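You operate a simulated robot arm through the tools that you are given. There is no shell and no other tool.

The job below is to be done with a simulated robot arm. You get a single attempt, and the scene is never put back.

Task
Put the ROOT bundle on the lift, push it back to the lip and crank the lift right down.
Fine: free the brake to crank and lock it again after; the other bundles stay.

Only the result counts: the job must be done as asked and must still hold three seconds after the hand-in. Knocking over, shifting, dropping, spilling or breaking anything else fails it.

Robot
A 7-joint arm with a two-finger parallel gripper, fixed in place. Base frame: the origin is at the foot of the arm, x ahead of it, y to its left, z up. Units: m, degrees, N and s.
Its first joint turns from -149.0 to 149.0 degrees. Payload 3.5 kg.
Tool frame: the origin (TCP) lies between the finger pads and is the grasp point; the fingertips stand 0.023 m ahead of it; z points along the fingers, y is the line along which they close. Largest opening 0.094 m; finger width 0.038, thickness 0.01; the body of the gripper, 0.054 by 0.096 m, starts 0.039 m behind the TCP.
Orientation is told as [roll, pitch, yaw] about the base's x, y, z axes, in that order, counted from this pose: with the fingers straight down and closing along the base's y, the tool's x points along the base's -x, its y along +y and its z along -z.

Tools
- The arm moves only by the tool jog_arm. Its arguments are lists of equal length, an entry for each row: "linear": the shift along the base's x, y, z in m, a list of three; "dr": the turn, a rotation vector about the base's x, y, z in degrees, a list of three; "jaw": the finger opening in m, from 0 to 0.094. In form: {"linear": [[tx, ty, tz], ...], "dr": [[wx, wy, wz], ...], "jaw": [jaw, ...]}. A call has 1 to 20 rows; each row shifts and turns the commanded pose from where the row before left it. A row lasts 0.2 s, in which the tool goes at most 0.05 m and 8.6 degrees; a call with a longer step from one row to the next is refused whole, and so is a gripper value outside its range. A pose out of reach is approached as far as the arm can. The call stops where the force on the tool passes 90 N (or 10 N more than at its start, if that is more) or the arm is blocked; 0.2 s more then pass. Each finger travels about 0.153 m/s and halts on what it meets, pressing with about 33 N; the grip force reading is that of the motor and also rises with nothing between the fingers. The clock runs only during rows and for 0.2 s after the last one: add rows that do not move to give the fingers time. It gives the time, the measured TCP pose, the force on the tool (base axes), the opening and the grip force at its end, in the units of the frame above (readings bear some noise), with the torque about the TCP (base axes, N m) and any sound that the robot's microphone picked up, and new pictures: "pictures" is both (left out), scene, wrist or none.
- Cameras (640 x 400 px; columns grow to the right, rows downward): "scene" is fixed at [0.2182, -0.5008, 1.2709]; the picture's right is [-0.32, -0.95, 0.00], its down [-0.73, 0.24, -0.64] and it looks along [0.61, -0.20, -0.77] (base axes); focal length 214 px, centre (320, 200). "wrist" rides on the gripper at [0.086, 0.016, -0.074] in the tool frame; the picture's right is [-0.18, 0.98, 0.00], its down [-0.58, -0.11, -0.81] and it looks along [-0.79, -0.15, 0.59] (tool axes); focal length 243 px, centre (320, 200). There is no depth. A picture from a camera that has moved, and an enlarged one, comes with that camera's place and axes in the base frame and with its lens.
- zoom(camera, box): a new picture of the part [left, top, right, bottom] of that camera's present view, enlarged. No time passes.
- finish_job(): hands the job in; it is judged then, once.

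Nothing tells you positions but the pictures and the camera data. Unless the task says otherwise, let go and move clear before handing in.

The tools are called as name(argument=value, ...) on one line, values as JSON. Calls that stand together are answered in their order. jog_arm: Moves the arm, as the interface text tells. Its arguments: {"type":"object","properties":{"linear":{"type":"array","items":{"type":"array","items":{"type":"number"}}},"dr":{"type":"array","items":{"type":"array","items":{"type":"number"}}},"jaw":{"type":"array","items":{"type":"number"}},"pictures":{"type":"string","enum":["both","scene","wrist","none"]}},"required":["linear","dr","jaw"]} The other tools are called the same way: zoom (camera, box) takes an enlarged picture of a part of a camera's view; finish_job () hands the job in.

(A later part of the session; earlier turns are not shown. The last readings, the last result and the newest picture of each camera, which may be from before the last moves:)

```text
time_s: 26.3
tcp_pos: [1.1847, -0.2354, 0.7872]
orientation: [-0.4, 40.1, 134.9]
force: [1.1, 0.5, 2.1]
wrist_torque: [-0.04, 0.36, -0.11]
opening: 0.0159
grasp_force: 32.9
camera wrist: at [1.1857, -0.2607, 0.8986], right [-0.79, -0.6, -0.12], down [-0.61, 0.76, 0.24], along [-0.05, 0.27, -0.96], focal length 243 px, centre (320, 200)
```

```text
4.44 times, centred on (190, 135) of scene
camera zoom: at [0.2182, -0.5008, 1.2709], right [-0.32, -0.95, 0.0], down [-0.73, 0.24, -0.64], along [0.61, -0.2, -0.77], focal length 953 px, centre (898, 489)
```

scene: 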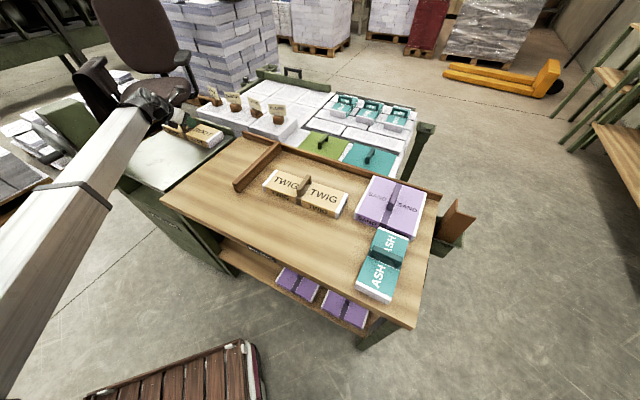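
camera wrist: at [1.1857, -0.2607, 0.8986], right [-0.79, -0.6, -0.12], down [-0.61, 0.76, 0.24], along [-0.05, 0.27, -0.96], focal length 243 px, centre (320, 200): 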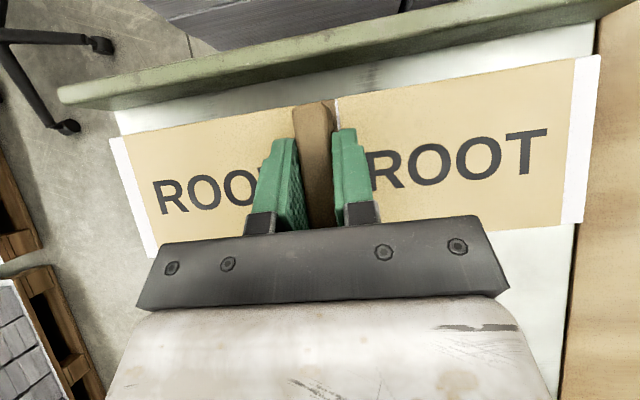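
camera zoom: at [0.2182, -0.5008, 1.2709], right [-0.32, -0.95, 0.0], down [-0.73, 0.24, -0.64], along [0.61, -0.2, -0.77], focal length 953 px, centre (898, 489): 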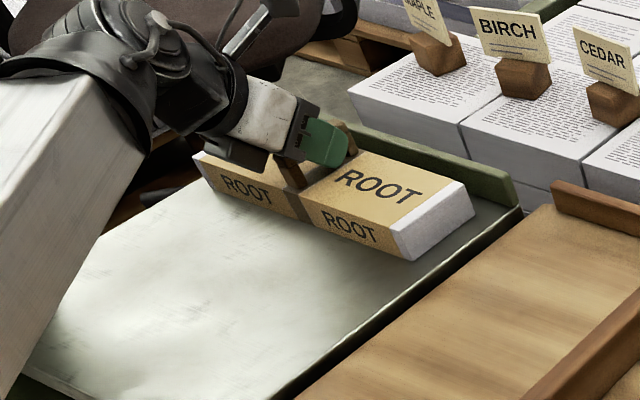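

The lip is now 2–3 cm behind the bundle and parallel to it. I creep forward in small steps until contact shows in the force.

jog_arm(linear=[[0.005, -0.005, 0], [0.005, -0.005, 0], [0.003, -0.003, 0], [0, 0, 0]], dr=[[0, 0, 0], [0, 0, 0], [0, 0, 0], [0, 0, 0]], jaw=[0, 0, 0, 0], pictures="wrist")

zoom(camera="wrist", box=[60, 0, 620, 200])

```text
time_s: 27.3
tcp_pos: [1.1967, -0.2477, 0.7857]
orientation: [-0.4, 40.1, 134.8]
force: [-0.7, 1.6, 0.5]
wrist_torque: [0.04, 0.36, -0.13]
opening: 0.016
grasp_force: 33.0
camera wrist: at [1.1986, -0.2735, 0.8985], right [-0.79, -0.6, -0.12], down [-0.61, 0.76, 0.24], along [-0.05, 0.27, -0.96], focal length 243 px, centre (320, 200)
```

wrist: 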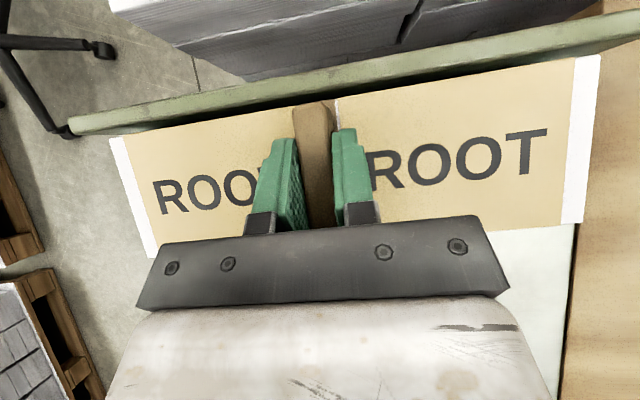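

```text
1.14 times, centred on (340, 100) of wrist
camera zoom: at [1.1986, -0.2735, 0.8985], right [-0.79, -0.6, -0.12], down [-0.61, 0.76, 0.24], along [-0.05, 0.27, -0.96], focal length 277 px, centre (297, 314)
```

zoom: 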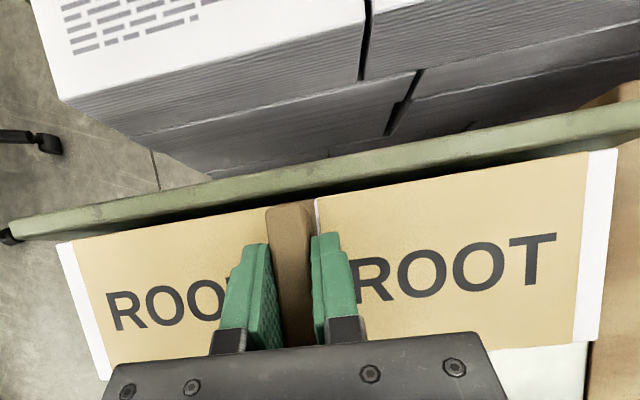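

A gap of under 1 cm is left; I keep creeping.

jog_arm(linear=[[0.003, -0.003, 0], [0.002, -0.002, 0], [0.0015, -0.0015, 0], [0, 0, 0]], dr=[[0, 0, 0], [0, 0, 0], [0, 0, 0], [0, 0, 0]], jaw=[0, 0, 0, 0], pictures="wrist")

zoom(camera="wrist", box=[60, 0, 620, 200])

```text
time_s: 28.3
tcp_pos: [1.2016, -0.2519, 0.7874]
orientation: [-0.5, 40.0, 134.8]
force: [-22.3, 17.2, 1.2]
wrist_torque: [0.2, 0.56, -0.93]
opening: 0.0157
grasp_force: 33.7
camera wrist: at [1.2032, -0.2783, 0.8987], right [-0.79, -0.6, -0.12], down [-0.61, 0.76, 0.24], along [-0.05, 0.27, -0.96], focal length 243 px, centre (320, 200)
```

wrist: 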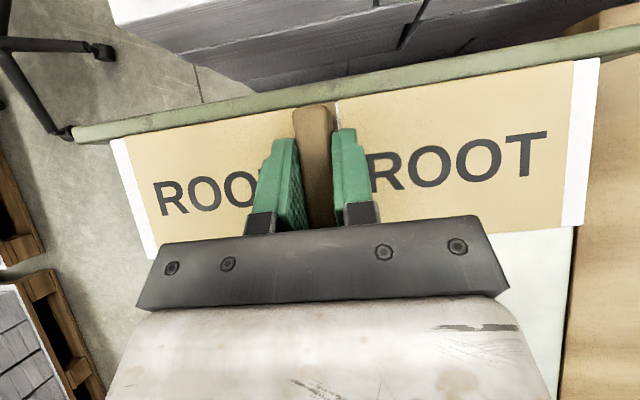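

```text
1.14 times, centred on (340, 100) of wrist
camera zoom: at [1.2032, -0.2783, 0.8987], right [-0.79, -0.6, -0.12], down [-0.61, 0.76, 0.24], along [-0.05, 0.27, -0.96], focal length 277 px, centre (297, 314)
```

zoom: 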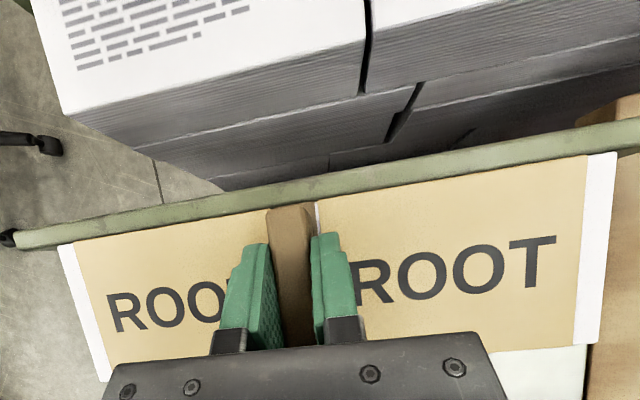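

The force rose to about 28 N: ROOT is against the lip along its whole length. I open the fingers and draw back upward along the tool's axis.

jog_arm(linear=[[0, 0, 0], [0, 0, 0], [0, 0, 0], [-0.009, 0.009, 0.0153], [-0.009, 0.009, 0.0153], [-0.0136, 0.0136, 0.023], [-0.0136, 0.0136, 0.023], [0, 0, 0]], dr=[[0, 0, 0], [0, 0, 0], [0, 0, 0], [0, 0, 0], [0, 0, 0], [0, 0, 0], [0, 0, 0], [0, 0, 0]], jaw=[0.04, 0.06, 0.06, 0.06, 0.06, 0.06, 0.06, 0.06])

zoom(camera="wrist", box=[60, 0, 620, 240])

zoom(camera="scene", box=[120, 90, 260, 180])

```text
time_s: 30.1
tcp_pos: [1.1589, -0.209, 0.8635]
orientation: [-0.2, 40.1, 134.9]
force: [-0.5, -0.6, 0.4]
wrist_torque: [0.01, -0.01, 0.02]
opening: 0.0598
grasp_force: 0.1
camera wrist: at [1.1602, -0.2342, 0.9754], right [-0.79, -0.6, -0.12], down [-0.61, 0.76, 0.24], along [-0.05, 0.27, -0.96], focal length 243 px, centre (320, 200)
```

scene: 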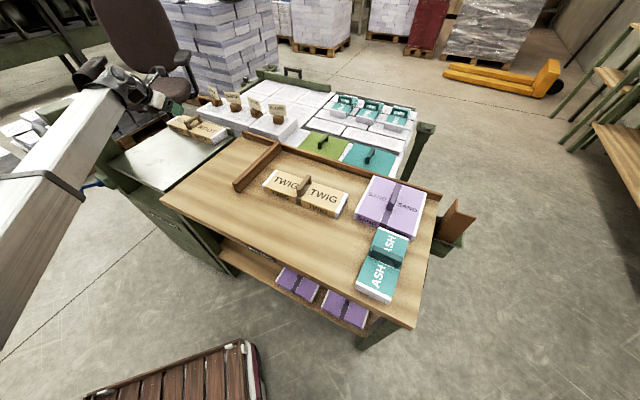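
wrist: 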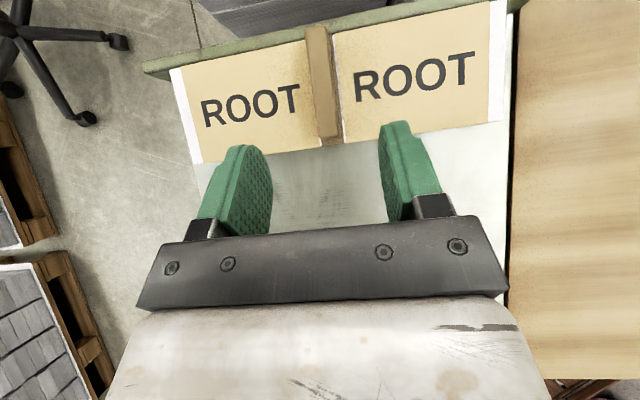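

```text
1.14 times, centred on (340, 120) of wrist
camera zoom: at [1.1602, -0.2342, 0.9754], right [-0.79, -0.6, -0.12], down [-0.61, 0.76, 0.24], along [-0.05, 0.27, -0.96], focal length 277 px, centre (297, 291)
```

zoom: 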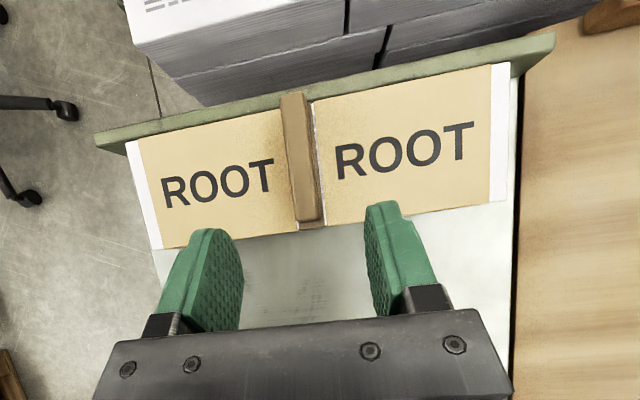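

```text
4.44 times, centred on (190, 135) of scene
camera zoom: at [0.2182, -0.5008, 1.2709], right [-0.32, -0.95, 0.0], down [-0.73, 0.24, -0.64], along [0.61, -0.2, -0.77], focal length 953 px, centre (898, 489)
```

zoom: 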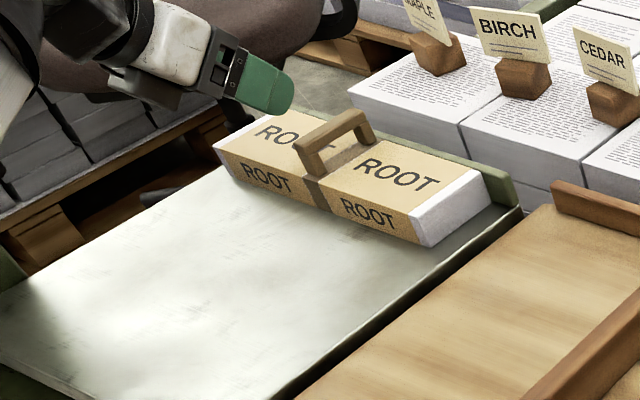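

ROOT sits square against the lip, clear of the tool. Now I draw back off the deck, then tilt the tool almost level to approach the brake from the front.

jog_arm(linear=[[-0.02, 0.02, 0.01], [-0.03, 0.03, 0.01], [-0.03, 0.03, 0], [-0.03, 0.03, 0], [-0.03, 0.03, 0], [-0.03, 0.03, 0], [-0.03, 0.03, 0], [-0.03, 0.03, 0], [-0.03, 0.03, 0], [-0.03, 0.03, 0], [-0.03, 0.03, 0], [-0.03, 0.03, 0], [-0.01, 0.01, 0]], dr=[[0, 0, 0], [0, 0, 0], [0, 0, 0], [0, 0, 0], [0, 0, 0], [0, 0, 0], [0, 0, 0], [0, 0, 0], [0, 0, 0], [0, 0, 0], [0, 0, 0], [0, 0, 0], [0, 0, 0]], jaw=[0.06, 0.06, 0.06, 0.06, 0.06, 0.06, 0.06, 0.06, 0.06, 0.06, 0.06, 0.06, 0.06], pictures="scene")

jog_arm(linear=[[0, 0, 0], [0, 0, 0], [0, 0, 0], [0, 0, 0], [0, 0, 0], [0, 0, 0]], dr=[[-5.0, -5.0, 0], [-5.0, -5.0, 0], [-5.0, -5.0, 0], [-5.0, -5.0, 0], [-5.0, -5.0, 0], [-3.3, -3.3, 0]], jaw=[0.06, 0.06, 0.06, 0.06, 0.06, 0.06])

```text
time_s: 32.9
tcp_pos: [0.7984, 0.1511, 0.8846]
orientation: [-0.4, 40.1, 134.7]
force: [-0.3, -0.1, -0.7]
wrist_torque: [0.02, -0.01, 0.01]
opening: 0.06
grasp_force: 0.1
```

scene: 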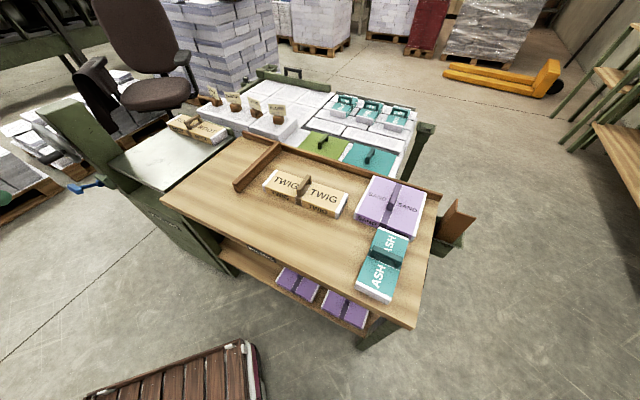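

```text
time_s: 34.3
tcp_pos: [0.7978, 0.1507, 0.8833]
orientation: [-0.8, 80.3, 134.5]
force: [-0.9, -0.2, -0.7]
wrist_torque: [0.01, 0.01, -0.01]
opening: 0.0599
grasp_force: 0.1
camera wrist: at [0.745, 0.1795, 0.9803], right [-0.71, -0.68, -0.18], down [-0.56, 0.71, -0.44], along [0.42, -0.21, -0.88], focal length 243 px, centre (320, 200)
```

scene: 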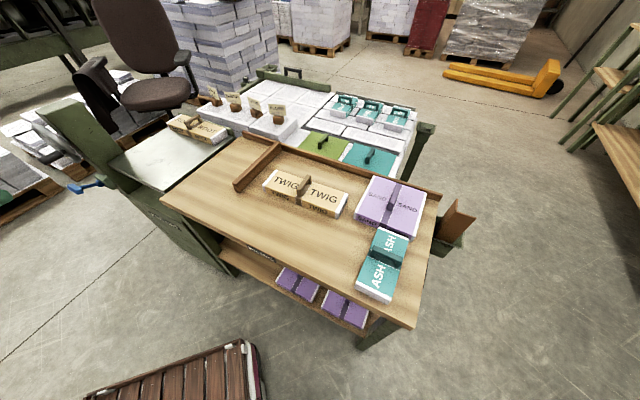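
wrist: 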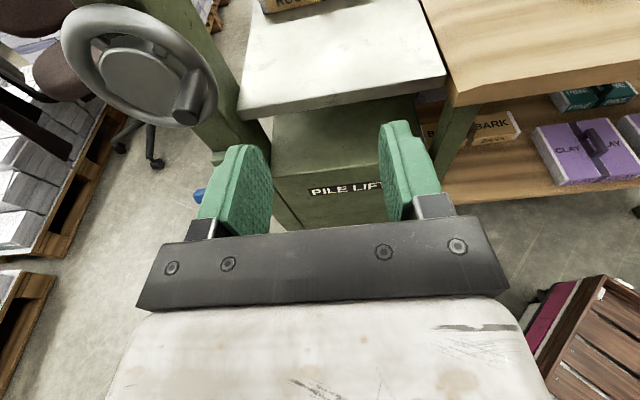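

The view from the front shows the handwheel with its handle, and the brake just behind the left finger. I enlarge both.

zoom(camera="wrist", box=[40, 0, 280, 150])

zoom(camera="scene", box=[30, 90, 130, 210])

```text
2.67 times, centred on (160, 75) of wrist
camera zoom: at [0.745, 0.1795, 0.9803], right [-0.71, -0.68, -0.18], down [-0.56, 0.71, -0.44], along [0.42, -0.21, -0.88], focal length 647 px, centre (747, 533)
```

zoom: 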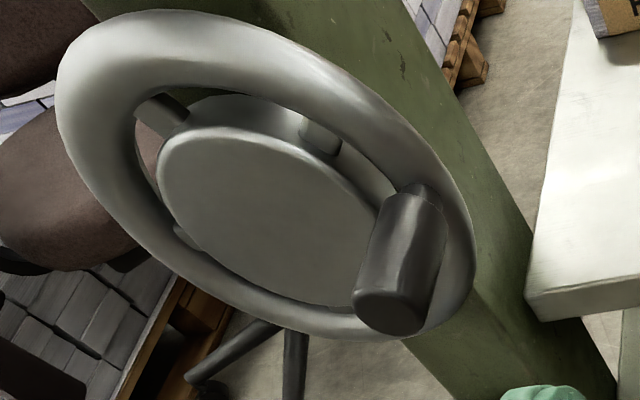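

```text
3.33 times, centred on (80, 150) of scene
camera zoom: at [0.2182, -0.5008, 1.2709], right [-0.32, -0.95, 0.0], down [-0.73, 0.24, -0.64], along [0.61, -0.2, -0.77], focal length 715 px, centre (1120, 367)
```

zoom: 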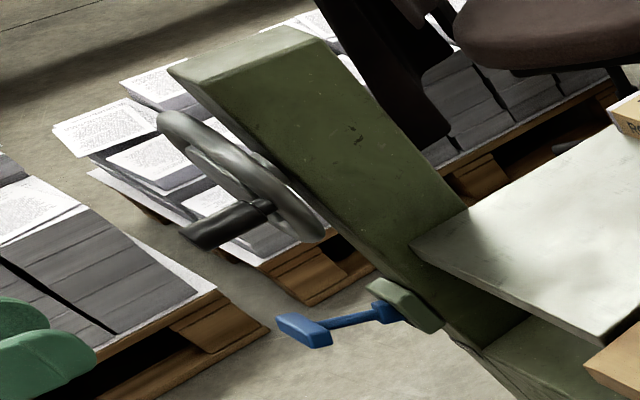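

Handwheel centre is at about (1.087, 0.153, 0.84), its handle 6.5 cm to the deck side. I close the fingers and move in front of and above the brake lever.

jog_arm(linear=[[0.0296, 0.0296, 0], [0.0296, 0.0296, 0], [0.0296, 0.0296, 0], [0.0296, 0.0296, 0], [0.0296, 0.0296, 0], [0, 0, -0.04], [0, 0, -0.04], [0, 0, -0.04], [0.01, -0.01, -0.02], [0.02, -0.02, 0]], dr=[[0, 0, 0], [0, 0, 0], [0, 0, 0], [0, 0, 0], [0, 0, 0], [0, 0, 0], [0, 0, 0], [0, 0, 0], [0, 0, 0], [0, 0, 0]], jaw=[0.03, 0.0, 0.0, 0.0, 0.0, 0.0, 0.0, 0.0, 0.0, 0.0])

zoom(camera="scene", box=[30, 90, 130, 210])

```text
time_s: 36.5
tcp_pos: [0.9778, 0.2694, 0.743]
orientation: [-0.8, 80.2, 134.4]
force: [0.6, -0.3, 1.0]
wrist_torque: [0.01, 0.04, -0.01]
opening: 0.0
grasp_force: 33.2
camera wrist: at [0.9239, 0.2979, 0.8404], right [-0.71, -0.68, -0.18], down [-0.56, 0.71, -0.44], along [0.42, -0.21, -0.88], focal length 243 px, centre (320, 200)
```

scene: 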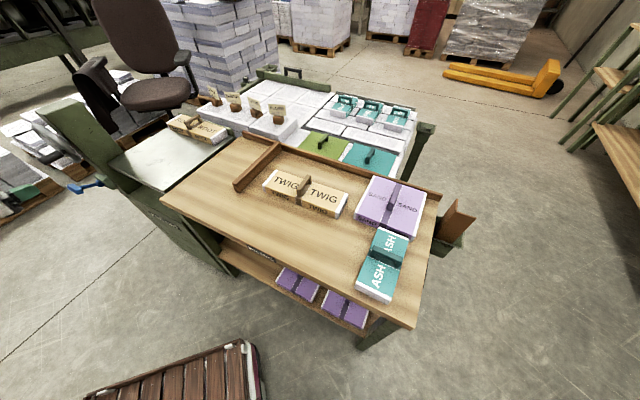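
wrist: 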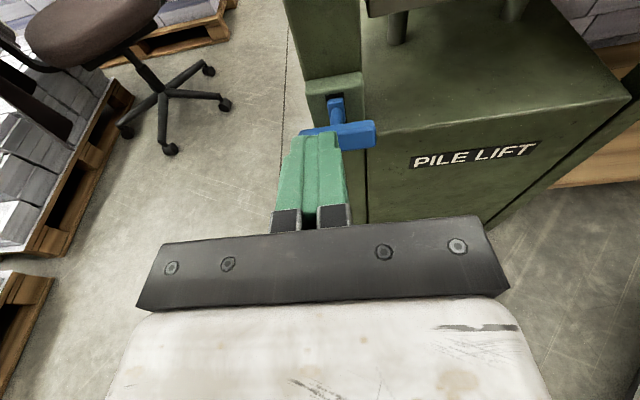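

```text
3.33 times, centred on (80, 150) of scene
camera zoom: at [0.2182, -0.5008, 1.2709], right [-0.32, -0.95, 0.0], down [-0.73, 0.24, -0.64], along [0.61, -0.2, -0.77], focal length 715 px, centre (1120, 367)
```

zoom: 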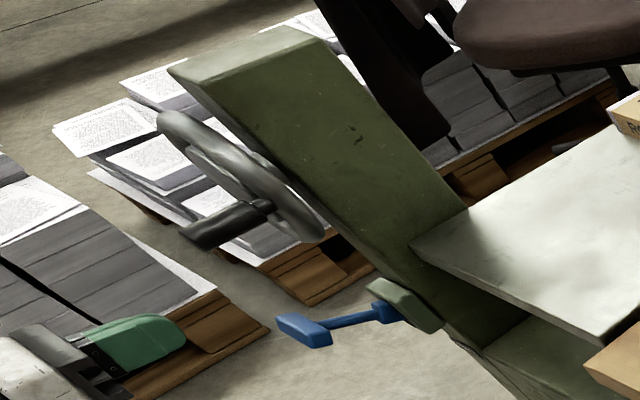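

The view is good: the T-shaped lever end is just ahead and slightly right, at about (1.040, 0.194, 0.67). I move in above it.

jog_arm(linear=[[-0.006, -0.006, 0], [0.02, -0.02, 0], [0.02, -0.02, 0], [0.02, -0.02, -0.01], [0, 0, -0.01], [0, 0, 0]], dr=[[0, 0, 0], [0, 0, 0], [0, 0, 0], [0, 0, 0], [0, 0, 0], [0, 0, 0]], jaw=[0.0, 0.0, 0.0, 0.0, 0.0, 0.0])

zoom(camera="scene", box=[30, 90, 130, 210])

zoom(camera="wrist", box=[200, 60, 460, 230])

```text
time_s: 37.9
tcp_pos: [1.0307, 0.2019, 0.723]
orientation: [-1.1, 80.2, 134.2]
force: [-0.4, -0.5, 0.5]
wrist_torque: [0.0, 0.0, -0.02]
opening: 0.0001
grasp_force: 32.4
camera wrist: at [0.9771, 0.2309, 0.8202], right [-0.71, -0.68, -0.18], down [-0.56, 0.71, -0.43], along [0.42, -0.21, -0.88], focal length 243 px, centre (320, 200)
```

scene: 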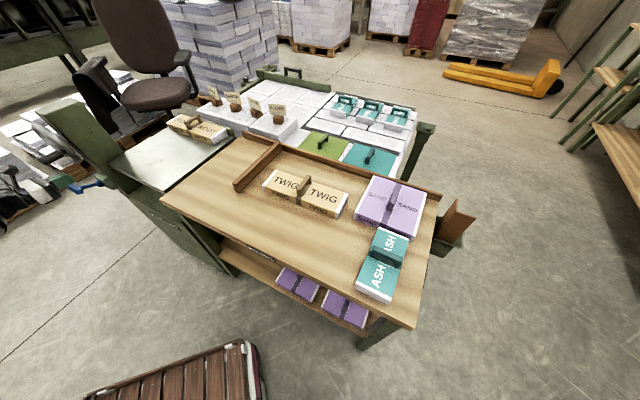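
wrist: 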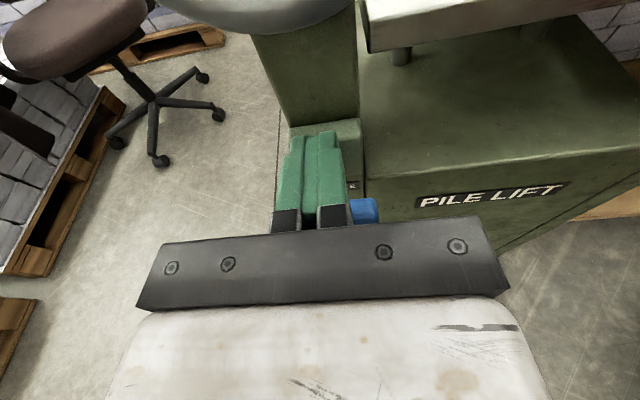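

```text
3.33 times, centred on (80, 150) of scene
camera zoom: at [0.2182, -0.5008, 1.2709], right [-0.32, -0.95, 0.0], down [-0.73, 0.24, -0.64], along [0.61, -0.2, -0.77], focal length 715 px, centre (1120, 367)
```

zoom: 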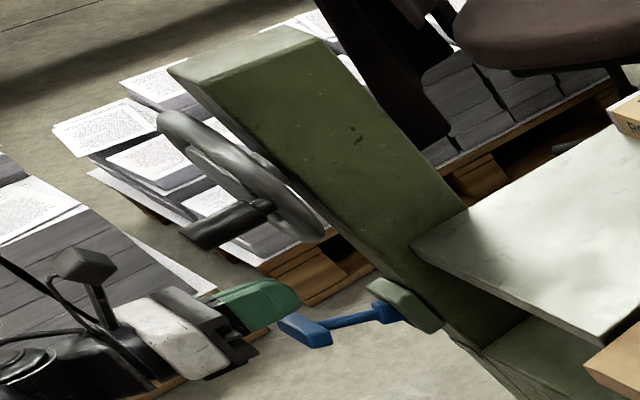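

```text
2.35 times, centred on (330, 145) of wrist
camera zoom: at [0.9771, 0.2309, 0.8202], right [-0.71, -0.68, -0.18], down [-0.56, 0.71, -0.43], along [0.42, -0.21, -0.88], focal length 571 px, centre (296, 329)
```

zoom: 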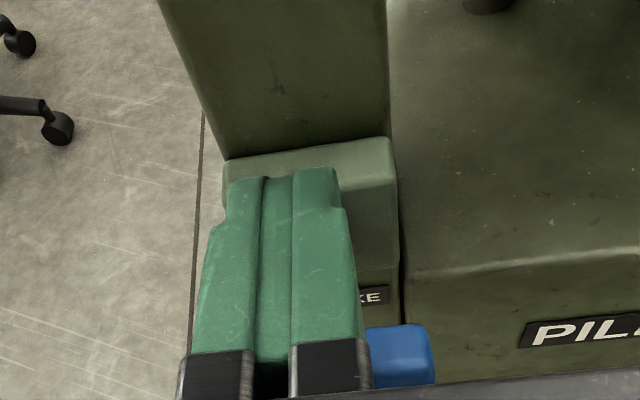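

The closed fingers are above the T. I press down in small steps and watch the force and sound.

jog_arm(linear=[[0, 0, -0.01], [0, 0, -0.01], [0, 0, -0.01], [0, 0, -0.01], [0, 0, -0.01]], dr=[[0, 0, 0], [0, 0, 0], [0, 0, 0], [0, 0, 0], [0, 0, 0]], jaw=[0.0, 0.0, 0.0, 0.0, 0.0], pictures="scene")

zoom(camera="scene", box=[30, 90, 130, 210])

```text
time_s: 39.1
tcp_pos: [1.0304, 0.2021, 0.6728]
orientation: [-0.8, 80.1, 134.5]
force: [1.6, 0.4, 0.5]
wrist_torque: [-0.01, 0.03, 0.02]
opening: 0.0
grasp_force: 33.7
```

scene: 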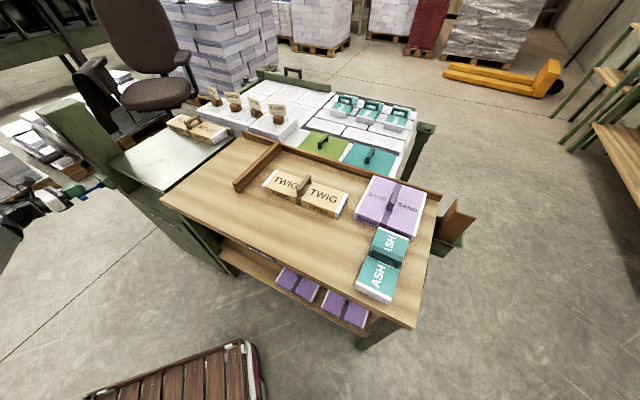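

```text
3.33 times, centred on (80, 150) of scene
camera zoom: at [0.2182, -0.5008, 1.2709], right [-0.32, -0.95, 0.0], down [-0.73, 0.24, -0.64], along [0.61, -0.2, -0.77], focal length 715 px, centre (1120, 367)
```

zoom: 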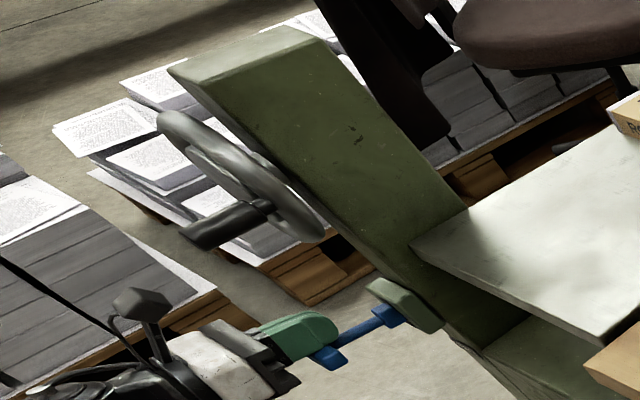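

The lever is moving down with little resistance. I press further.

jog_arm(linear=[[0, 0, -0.01], [0, 0, -0.01], [0, 0, -0.01], [0, 0, 0]], dr=[[0, 0, 0], [0, 0, 0], [0, 0, 0], [0, 0, 0]], jaw=[0.0, 0.0, 0.0, 0.0], pictures="scene")

zoom(camera="scene", box=[30, 90, 130, 210])

```text
time_s: 40.1
tcp_pos: [1.031, 0.2031, 0.6444]
orientation: [-0.9, 80.2, 134.4]
force: [-0.3, -0.8, 0.5]
wrist_torque: [0.0, -0.03, -0.04]
opening: 0.0001
grasp_force: 32.9
```

scene: 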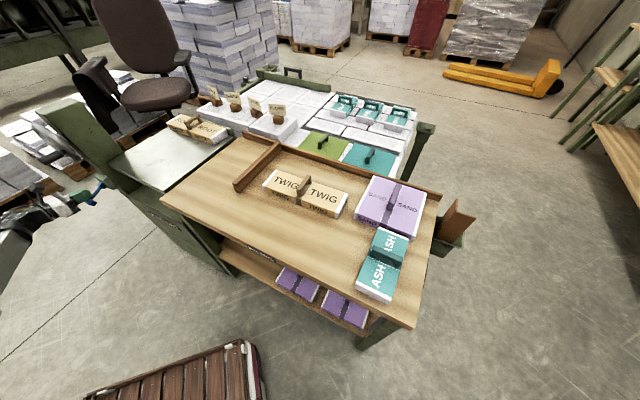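

```text
3.33 times, centred on (80, 150) of scene
camera zoom: at [0.2182, -0.5008, 1.2709], right [-0.32, -0.95, 0.0], down [-0.73, 0.24, -0.64], along [0.61, -0.2, -0.77], focal length 715 px, centre (1120, 367)
```

zoom: 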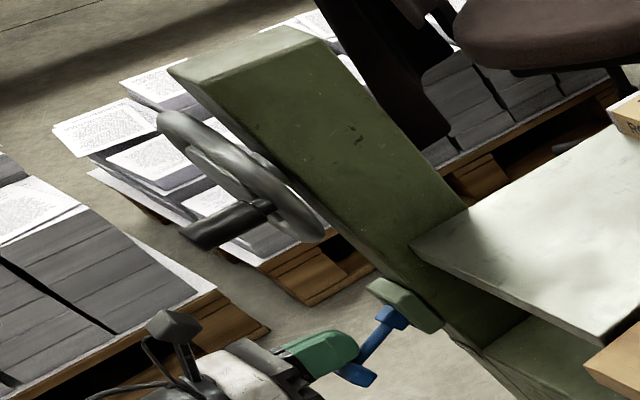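

The lever now points downward. I go a little further to make sure it is at its end.

jog_arm(linear=[[0, 0, -0.008], [0, 0, -0.008], [0, 0, -0.006], [0, 0, 0]], dr=[[0, 0, 0], [0, 0, 0], [0, 0, 0], [0, 0, 0]], jaw=[0.0, 0.0, 0.0, 0.0], pictures="wrist")

zoom(camera="scene", box=[50, 140, 130, 210])

```text
time_s: 41.3
tcp_pos: [1.0285, 0.202, 0.6337]
orientation: [1.9, 81.7, 137.3]
force: [-11.7, 2.0, 22.3]
wrist_torque: [-0.26, -0.14, 0.06]
opening: 0.0
grasp_force: 33.0
stopped in row 4: the force on the tool passed its limit at 90 N (the readings are from after the stop); the commanded pose is now the measured one
camera wrist: at [0.9741, 0.2338, 0.728], right [-0.71, -0.68, -0.18], down [-0.55, 0.7, -0.46], along [0.44, -0.23, -0.87], focal length 243 px, centre (320, 200)
```

wrist: 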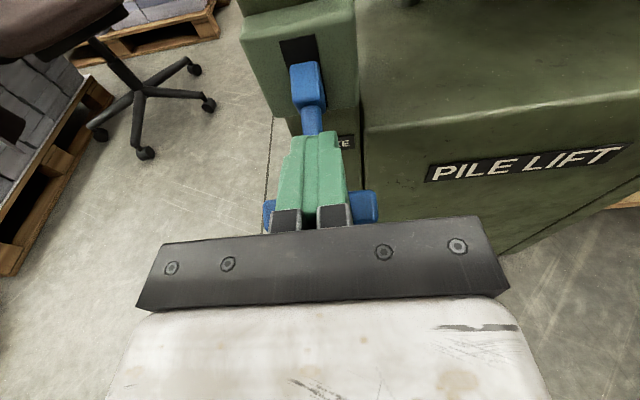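

```text
5.71 times, centred on (90, 175) of scene
camera zoom: at [0.2182, -0.5008, 1.2709], right [-0.32, -0.95, 0.0], down [-0.73, 0.24, -0.64], along [0.61, -0.2, -0.77], focal length 1226 px, centre (1634, 343)
```

zoom: 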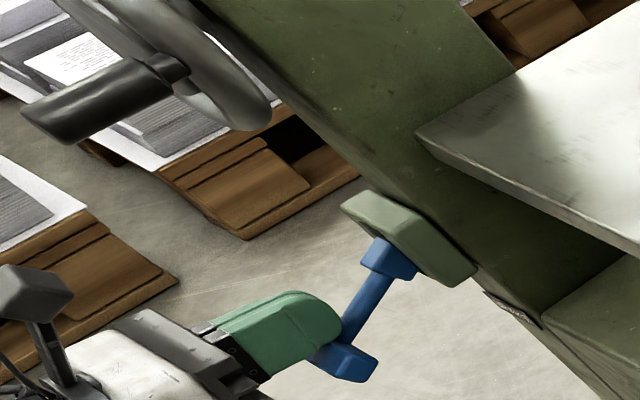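

The lever is at its lower stop (brake free, I take it). I back away, open the fingers and line up in front of the crank handle.

jog_arm(linear=[[0, 0, 0.03], [-0.01, 0.01, 0.03], [-0.03, 0.03, 0.01], [-0.03, 0.03, 0.01], [-0.03, 0.03, 0.03], [-0.02, -0.02, 0.04], [-0.02, -0.02, 0.04], [0, 0, 0]], dr=[[0, 0, 0], [0, 0, 0], [0, 0, 0], [0, 0, 0], [0, 0, 0], [0, 0, 0], [0, 0, 0], [0, 0, 0]], jaw=[0.0, 0.0, 0.0, 0.06, 0.08, 0.08, 0.08, 0.08])

zoom(camera="scene", box=[30, 90, 130, 210])

zoom(camera="wrist", box=[120, 0, 420, 190])

```text
refused: row 5 steps farther than a row can; nothing moved
```

```text
3.33 times, centred on (80, 150) of scene
camera zoom: at [0.2182, -0.5008, 1.2709], right [-0.32, -0.95, 0.0], down [-0.73, 0.24, -0.64], along [0.61, -0.2, -0.77], focal length 715 px, centre (1120, 367)
```

zoom: 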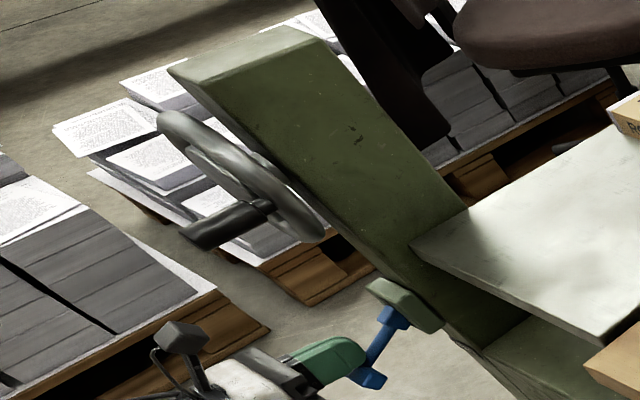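

```text
2.11 times, centred on (270, 95) of wrist
camera zoom: at [0.9741, 0.2338, 0.728], right [-0.71, -0.68, -0.18], down [-0.55, 0.7, -0.46], along [0.44, -0.23, -0.87], focal length 511 px, centre (425, 421)
```

zoom: 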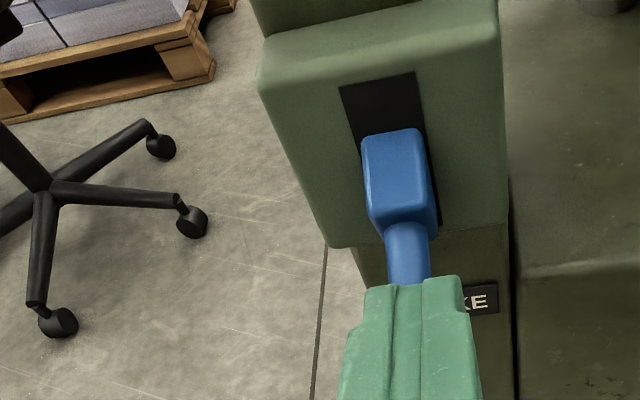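

One step was too long; I resend with the steps shortened.

jog_arm(linear=[[0, 0, 0.03], [-0.01, 0.01, 0.03], [-0.03, 0.03, 0.01], [-0.03, 0.03, 0.01], [-0.025, 0.025, 0.03], [-0.02, -0.02, 0.04], [-0.025, -0.025, 0.035], [0, 0, 0.01], [0, 0, 0]], dr=[[0, 0, 0], [0, 0, 0], [0, 0, 0], [0, 0, 0], [0, 0, 0], [0, 0, 0], [0, 0, 0], [0, 0, 0], [0, 0, 0]], jaw=[0.0, 0.0, 0.0, 0.06, 0.08, 0.08, 0.08, 0.08, 0.08])

zoom(camera="scene", box=[30, 90, 130, 210])

zoom(camera="wrist", box=[120, 0, 420, 190])

```text
time_s: 43.3
tcp_pos: [0.8905, 0.2526, 0.8233]
orientation: [1.9, 81.4, 137.3]
force: [-0.5, 0.8, -0.1]
wrist_torque: [0.01, 0.0, -0.04]
opening: 0.0801
grasp_force: 0.0
camera wrist: at [0.8363, 0.2829, 0.9196], right [-0.71, -0.68, -0.18], down [-0.55, 0.7, -0.45], along [0.43, -0.22, -0.87], focal length 243 px, centre (320, 200)
```

scene: 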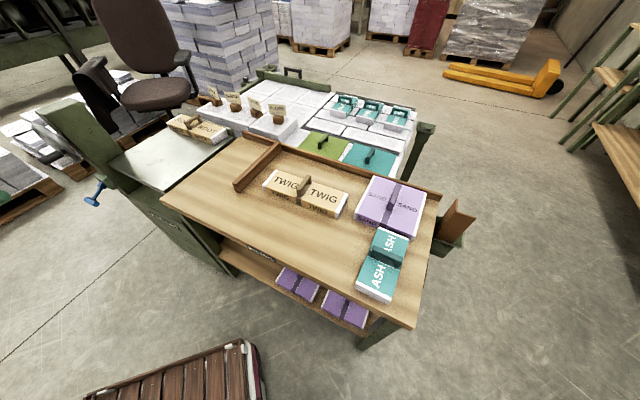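
wrist: 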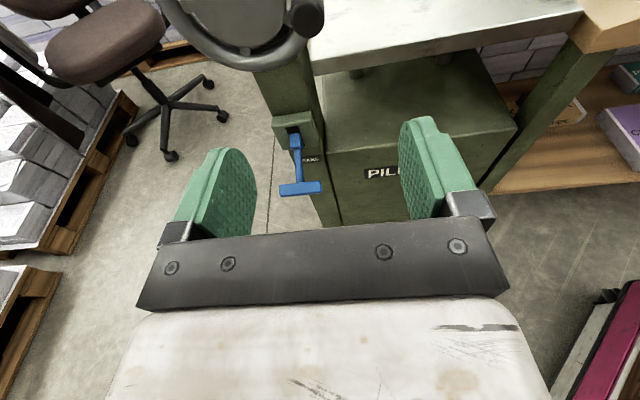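

```text
3.33 times, centred on (80, 150) of scene
camera zoom: at [0.2182, -0.5008, 1.2709], right [-0.32, -0.95, 0.0], down [-0.73, 0.24, -0.64], along [0.61, -0.2, -0.77], focal length 715 px, centre (1120, 367)
```

zoom: 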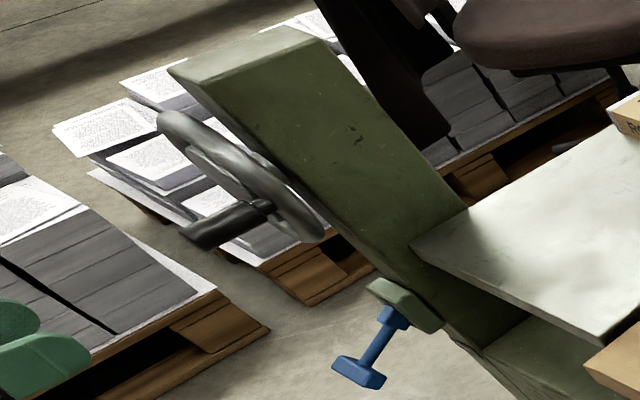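

```text
2.11 times, centred on (270, 95) of wrist
camera zoom: at [0.8363, 0.2829, 0.9196], right [-0.71, -0.68, -0.18], down [-0.55, 0.7, -0.45], along [0.43, -0.22, -0.87], focal length 511 px, centre (425, 421)
```

zoom: 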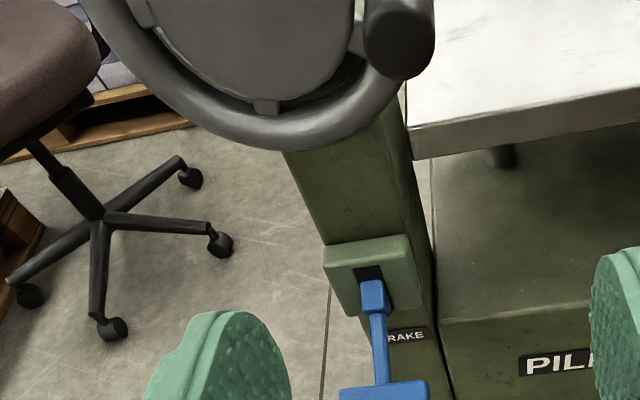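

The lever stays down. I raise the tool a bit to see the whole wheel for an accurate measurement.

jog_arm(linear=[[0, 0, 0.04], [0, 0, 0.04], [-0.02, 0.02, 0.03], [0, 0, 0]], dr=[[0, 0, 0], [0, 0, 0], [0, 0, 0], [0, 0, 0]], jaw=[0.08, 0.08, 0.08, 0.08], pictures="wrist")

zoom(camera="wrist", box=[140, 0, 380, 150])

```text
time_s: 44.3
tcp_pos: [0.8704, 0.2729, 0.9346]
orientation: [1.9, 81.4, 137.2]
force: [-0.2, -0.3, -1.1]
wrist_torque: [0.0, 0.0, 0.02]
opening: 0.0799
grasp_force: 0.1
camera wrist: at [0.8162, 0.3034, 1.0297], right [-0.71, -0.68, -0.18], down [-0.55, 0.7, -0.45], along [0.43, -0.22, -0.87], focal length 243 px, centre (320, 200)
```

wrist: 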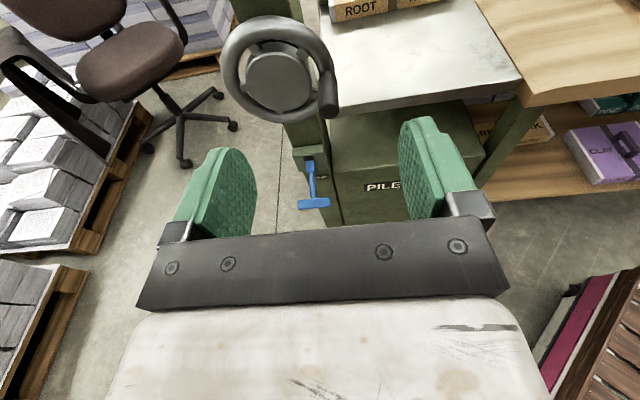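

```text
2.67 times, centred on (260, 75) of wrist
camera zoom: at [0.8162, 0.3034, 1.0297], right [-0.71, -0.68, -0.18], down [-0.55, 0.7, -0.45], along [0.43, -0.22, -0.87], focal length 647 px, centre (480, 533)
```

zoom: 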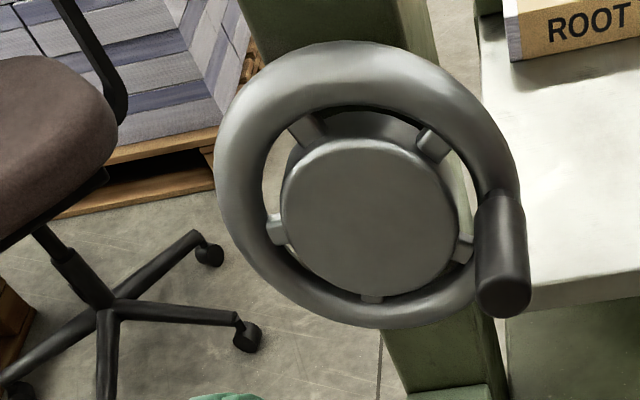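

The wheel centre works out at about (a 0.875, z 0.829) with the handle 6.3 cm from it, ending 5–6 cm in front of the rim. I go down to handle height and forward until the open fingers are just short of it.

jog_arm(linear=[[0, 0, -0.0352], [0, 0, -0.0352], [0, 0, -0.0352], [0.0262, -0.0245, 0], [0.0262, -0.0245, 0], [0.0262, -0.0245, 0], [0, 0, 0]], dr=[[0, 0, 0], [0, 0, 0], [0, 0, 0], [0, 0, 0], [0, 0, 0], [0, 0, 0], [0, 0, 0]], jaw=[0.08, 0.08, 0.08, 0.08, 0.08, 0.08, 0.08])

zoom(camera="wrist", box=[160, 0, 480, 240])

zoom(camera="scene", box=[10, 90, 130, 190])

```text
time_s: 45.9
tcp_pos: [0.9486, 0.1982, 0.8276]
orientation: [1.6, 81.5, 137.0]
force: [0.1, -0.6, -0.2]
wrist_torque: [-0.03, 0.0, 0.04]
opening: 0.0802
grasp_force: 0.1
camera wrist: at [0.895, 0.2291, 0.9237], right [-0.71, -0.68, -0.18], down [-0.55, 0.7, -0.45], along [0.43, -0.22, -0.87], focal length 243 px, centre (320, 200)
```

scene: 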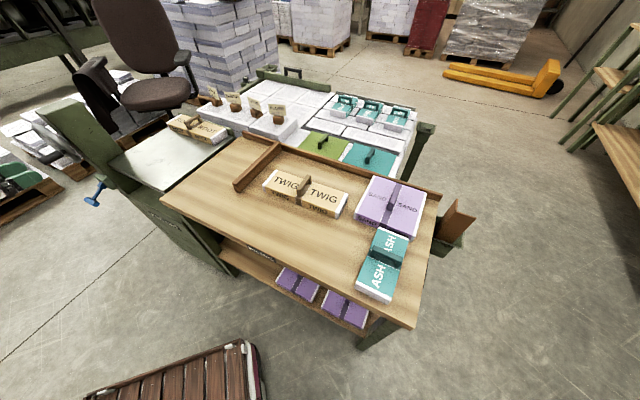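
wrist: 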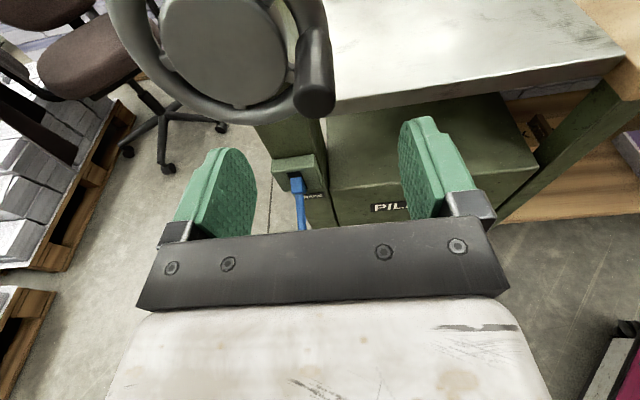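

```text
1.67 times, centred on (320, 120) of wrist
camera zoom: at [0.895, 0.2291, 0.9237], right [-0.71, -0.68, -0.18], down [-0.55, 0.7, -0.45], along [0.43, -0.22, -0.87], focal length 404 px, centre (320, 333)
```

zoom: 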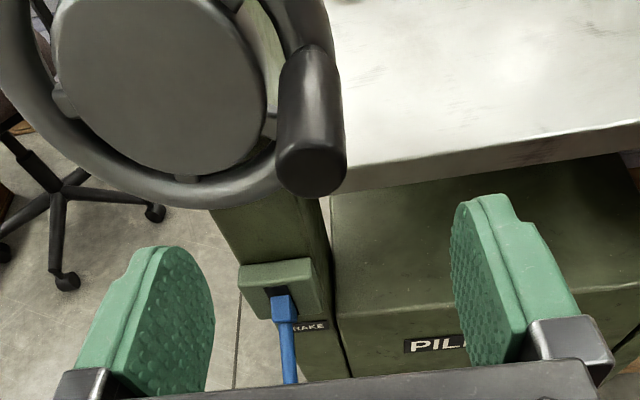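

```text
4.00 times, centred on (70, 140) of scene
camera zoom: at [0.2182, -0.5008, 1.2709], right [-0.32, -0.95, 0.0], down [-0.73, 0.24, -0.64], along [0.61, -0.2, -0.77], focal length 858 px, centre (1320, 440)
```

zoom: 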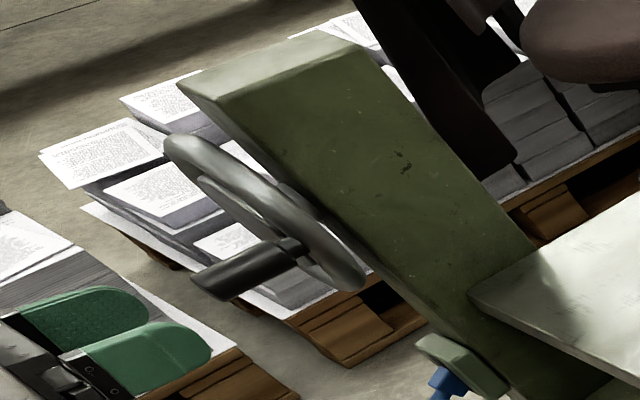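

The handle lines up between the fingers. I advance around it and close.

jog_arm(linear=[[0.0175, -0.0145, 0.001], [0.016, -0.016, 0], [0.016, -0.016, 0], [0, 0, 0], [0, 0, 0], [0, 0, 0], [0, 0, 0]], dr=[[0, 0, 0], [0, 0, 0], [0, 0, 0], [0, 0, 0], [0, 0, 0], [0, 0, 0], [0, 0, 0]], jaw=[0.08, 0.08, 0.08, 0.05, 0.0, 0.0, 0.0])

zoom(camera="wrist", box=[160, 0, 480, 240])

zoom(camera="scene", box=[10, 90, 130, 190])

```text
time_s: 47.5
tcp_pos: [0.9991, 0.1515, 0.8294]
orientation: [1.6, 81.4, 136.9]
force: [0.4, -2.2, 0.9]
wrist_torque: [0.11, 0.12, -1.52]
opening: 0.0247
grasp_force: 44.8
camera wrist: at [0.9441, 0.1823, 0.9252], right [-0.71, -0.68, -0.18], down [-0.55, 0.7, -0.45], along [0.43, -0.22, -0.87], focal length 243 px, centre (320, 200)
```

scene: 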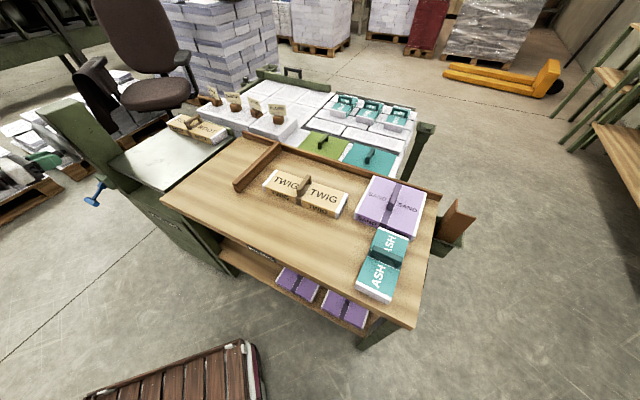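
wrist: 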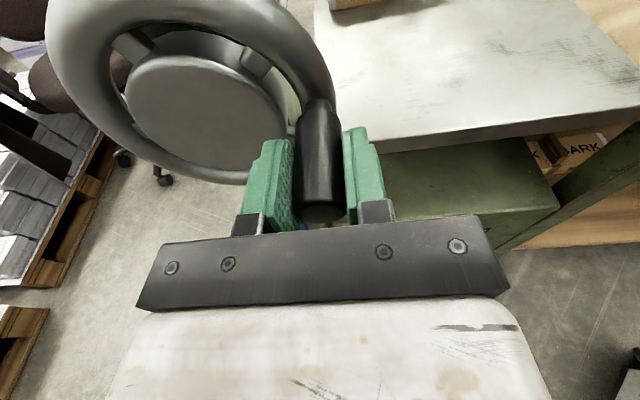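

```text
1.67 times, centred on (320, 120) of wrist
camera zoom: at [0.9441, 0.1823, 0.9252], right [-0.71, -0.68, -0.18], down [-0.55, 0.7, -0.45], along [0.43, -0.22, -0.87], focal length 404 px, centre (320, 333)
```

zoom: 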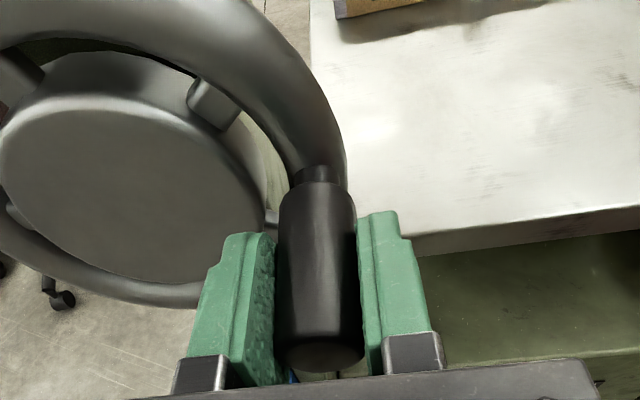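

```text
4.00 times, centred on (70, 140) of scene
camera zoom: at [0.2182, -0.5008, 1.2709], right [-0.32, -0.95, 0.0], down [-0.73, 0.24, -0.64], along [0.61, -0.2, -0.77], focal length 858 px, centre (1320, 440)
```

zoom: 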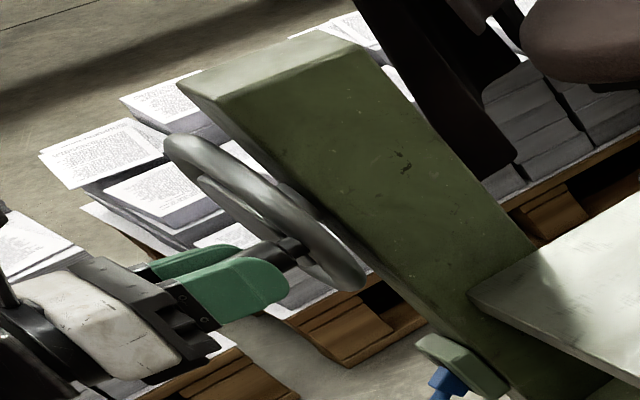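

The handle is gripped (25 mm). I try a small turn downward and watch force and deck to learn which way lowers the lift.

jog_arm(linear=[[0.0001, 0.0001, -0.0054], [0.0005, 0.0005, -0.0054], [0, 0, 0]], dr=[[0, 0, 0], [0, 0, 0], [0, 0, 0]], jaw=[0.0, 0.0, 0.0], pictures="wrist")

```text
time_s: 48.3
tcp_pos: [0.9968, 0.1527, 0.8214]
orientation: [2.2, 81.7, 137.6]
force: [-0.9, -4.7, 37.5]
wrist_torque: [-0.12, -0.16, -1.47]
opening: 0.0248
grasp_force: 45.0
camera wrist: at [0.9433, 0.1832, 0.9166], right [-0.71, -0.68, -0.18], down [-0.55, 0.69, -0.46], along [0.44, -0.23, -0.87], focal length 243 px, centre (320, 200)
```

wrist: 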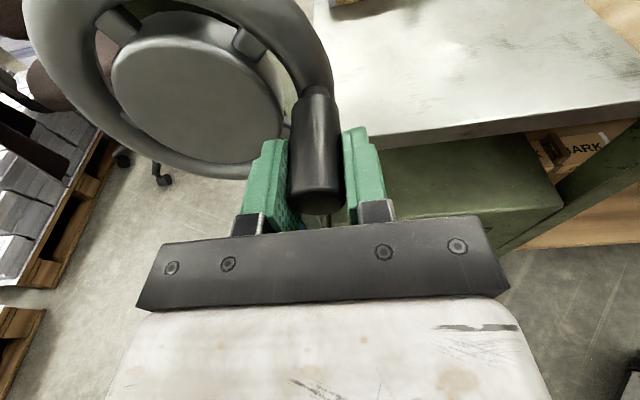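

The fingers slipped with 37 N, so the wheel resists that way. I go back and try the other direction.

jog_arm(linear=[[0, 0, 0.005], [0.0, 0.0, 0.005], [0.0, 0.0, 0.005], [0, 0, 0.004], [0, 0, 0]], dr=[[0, 0, 0], [0, 0, 0], [0, 0, 0], [0, 0, 0], [0, 0, 0]], jaw=[0.0, 0.0, 0.0, 0.0, 0.0], pictures="wrist")

```text
time_s: 49.5
tcp_pos: [0.9986, 0.1527, 0.8368]
orientation: [1.6, 81.3, 137.0]
force: [-9.1, -4.1, -11.1]
wrist_torque: [0.16, 0.67, -1.56]
opening: 0.0247
grasp_force: 45.4
camera wrist: at [0.9446, 0.1836, 0.9326], right [-0.71, -0.68, -0.18], down [-0.55, 0.7, -0.45], along [0.43, -0.22, -0.87], focal length 243 px, centre (320, 200)
```

wrist: 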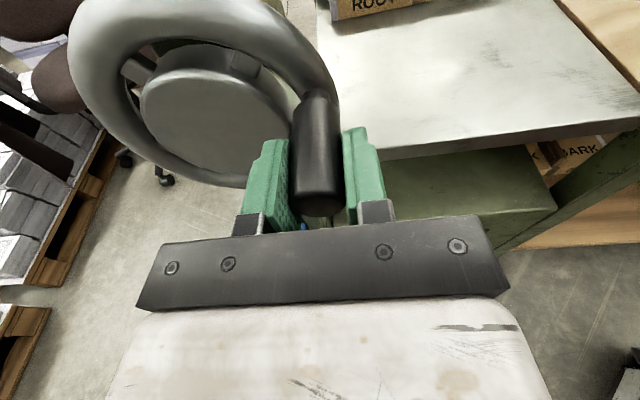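

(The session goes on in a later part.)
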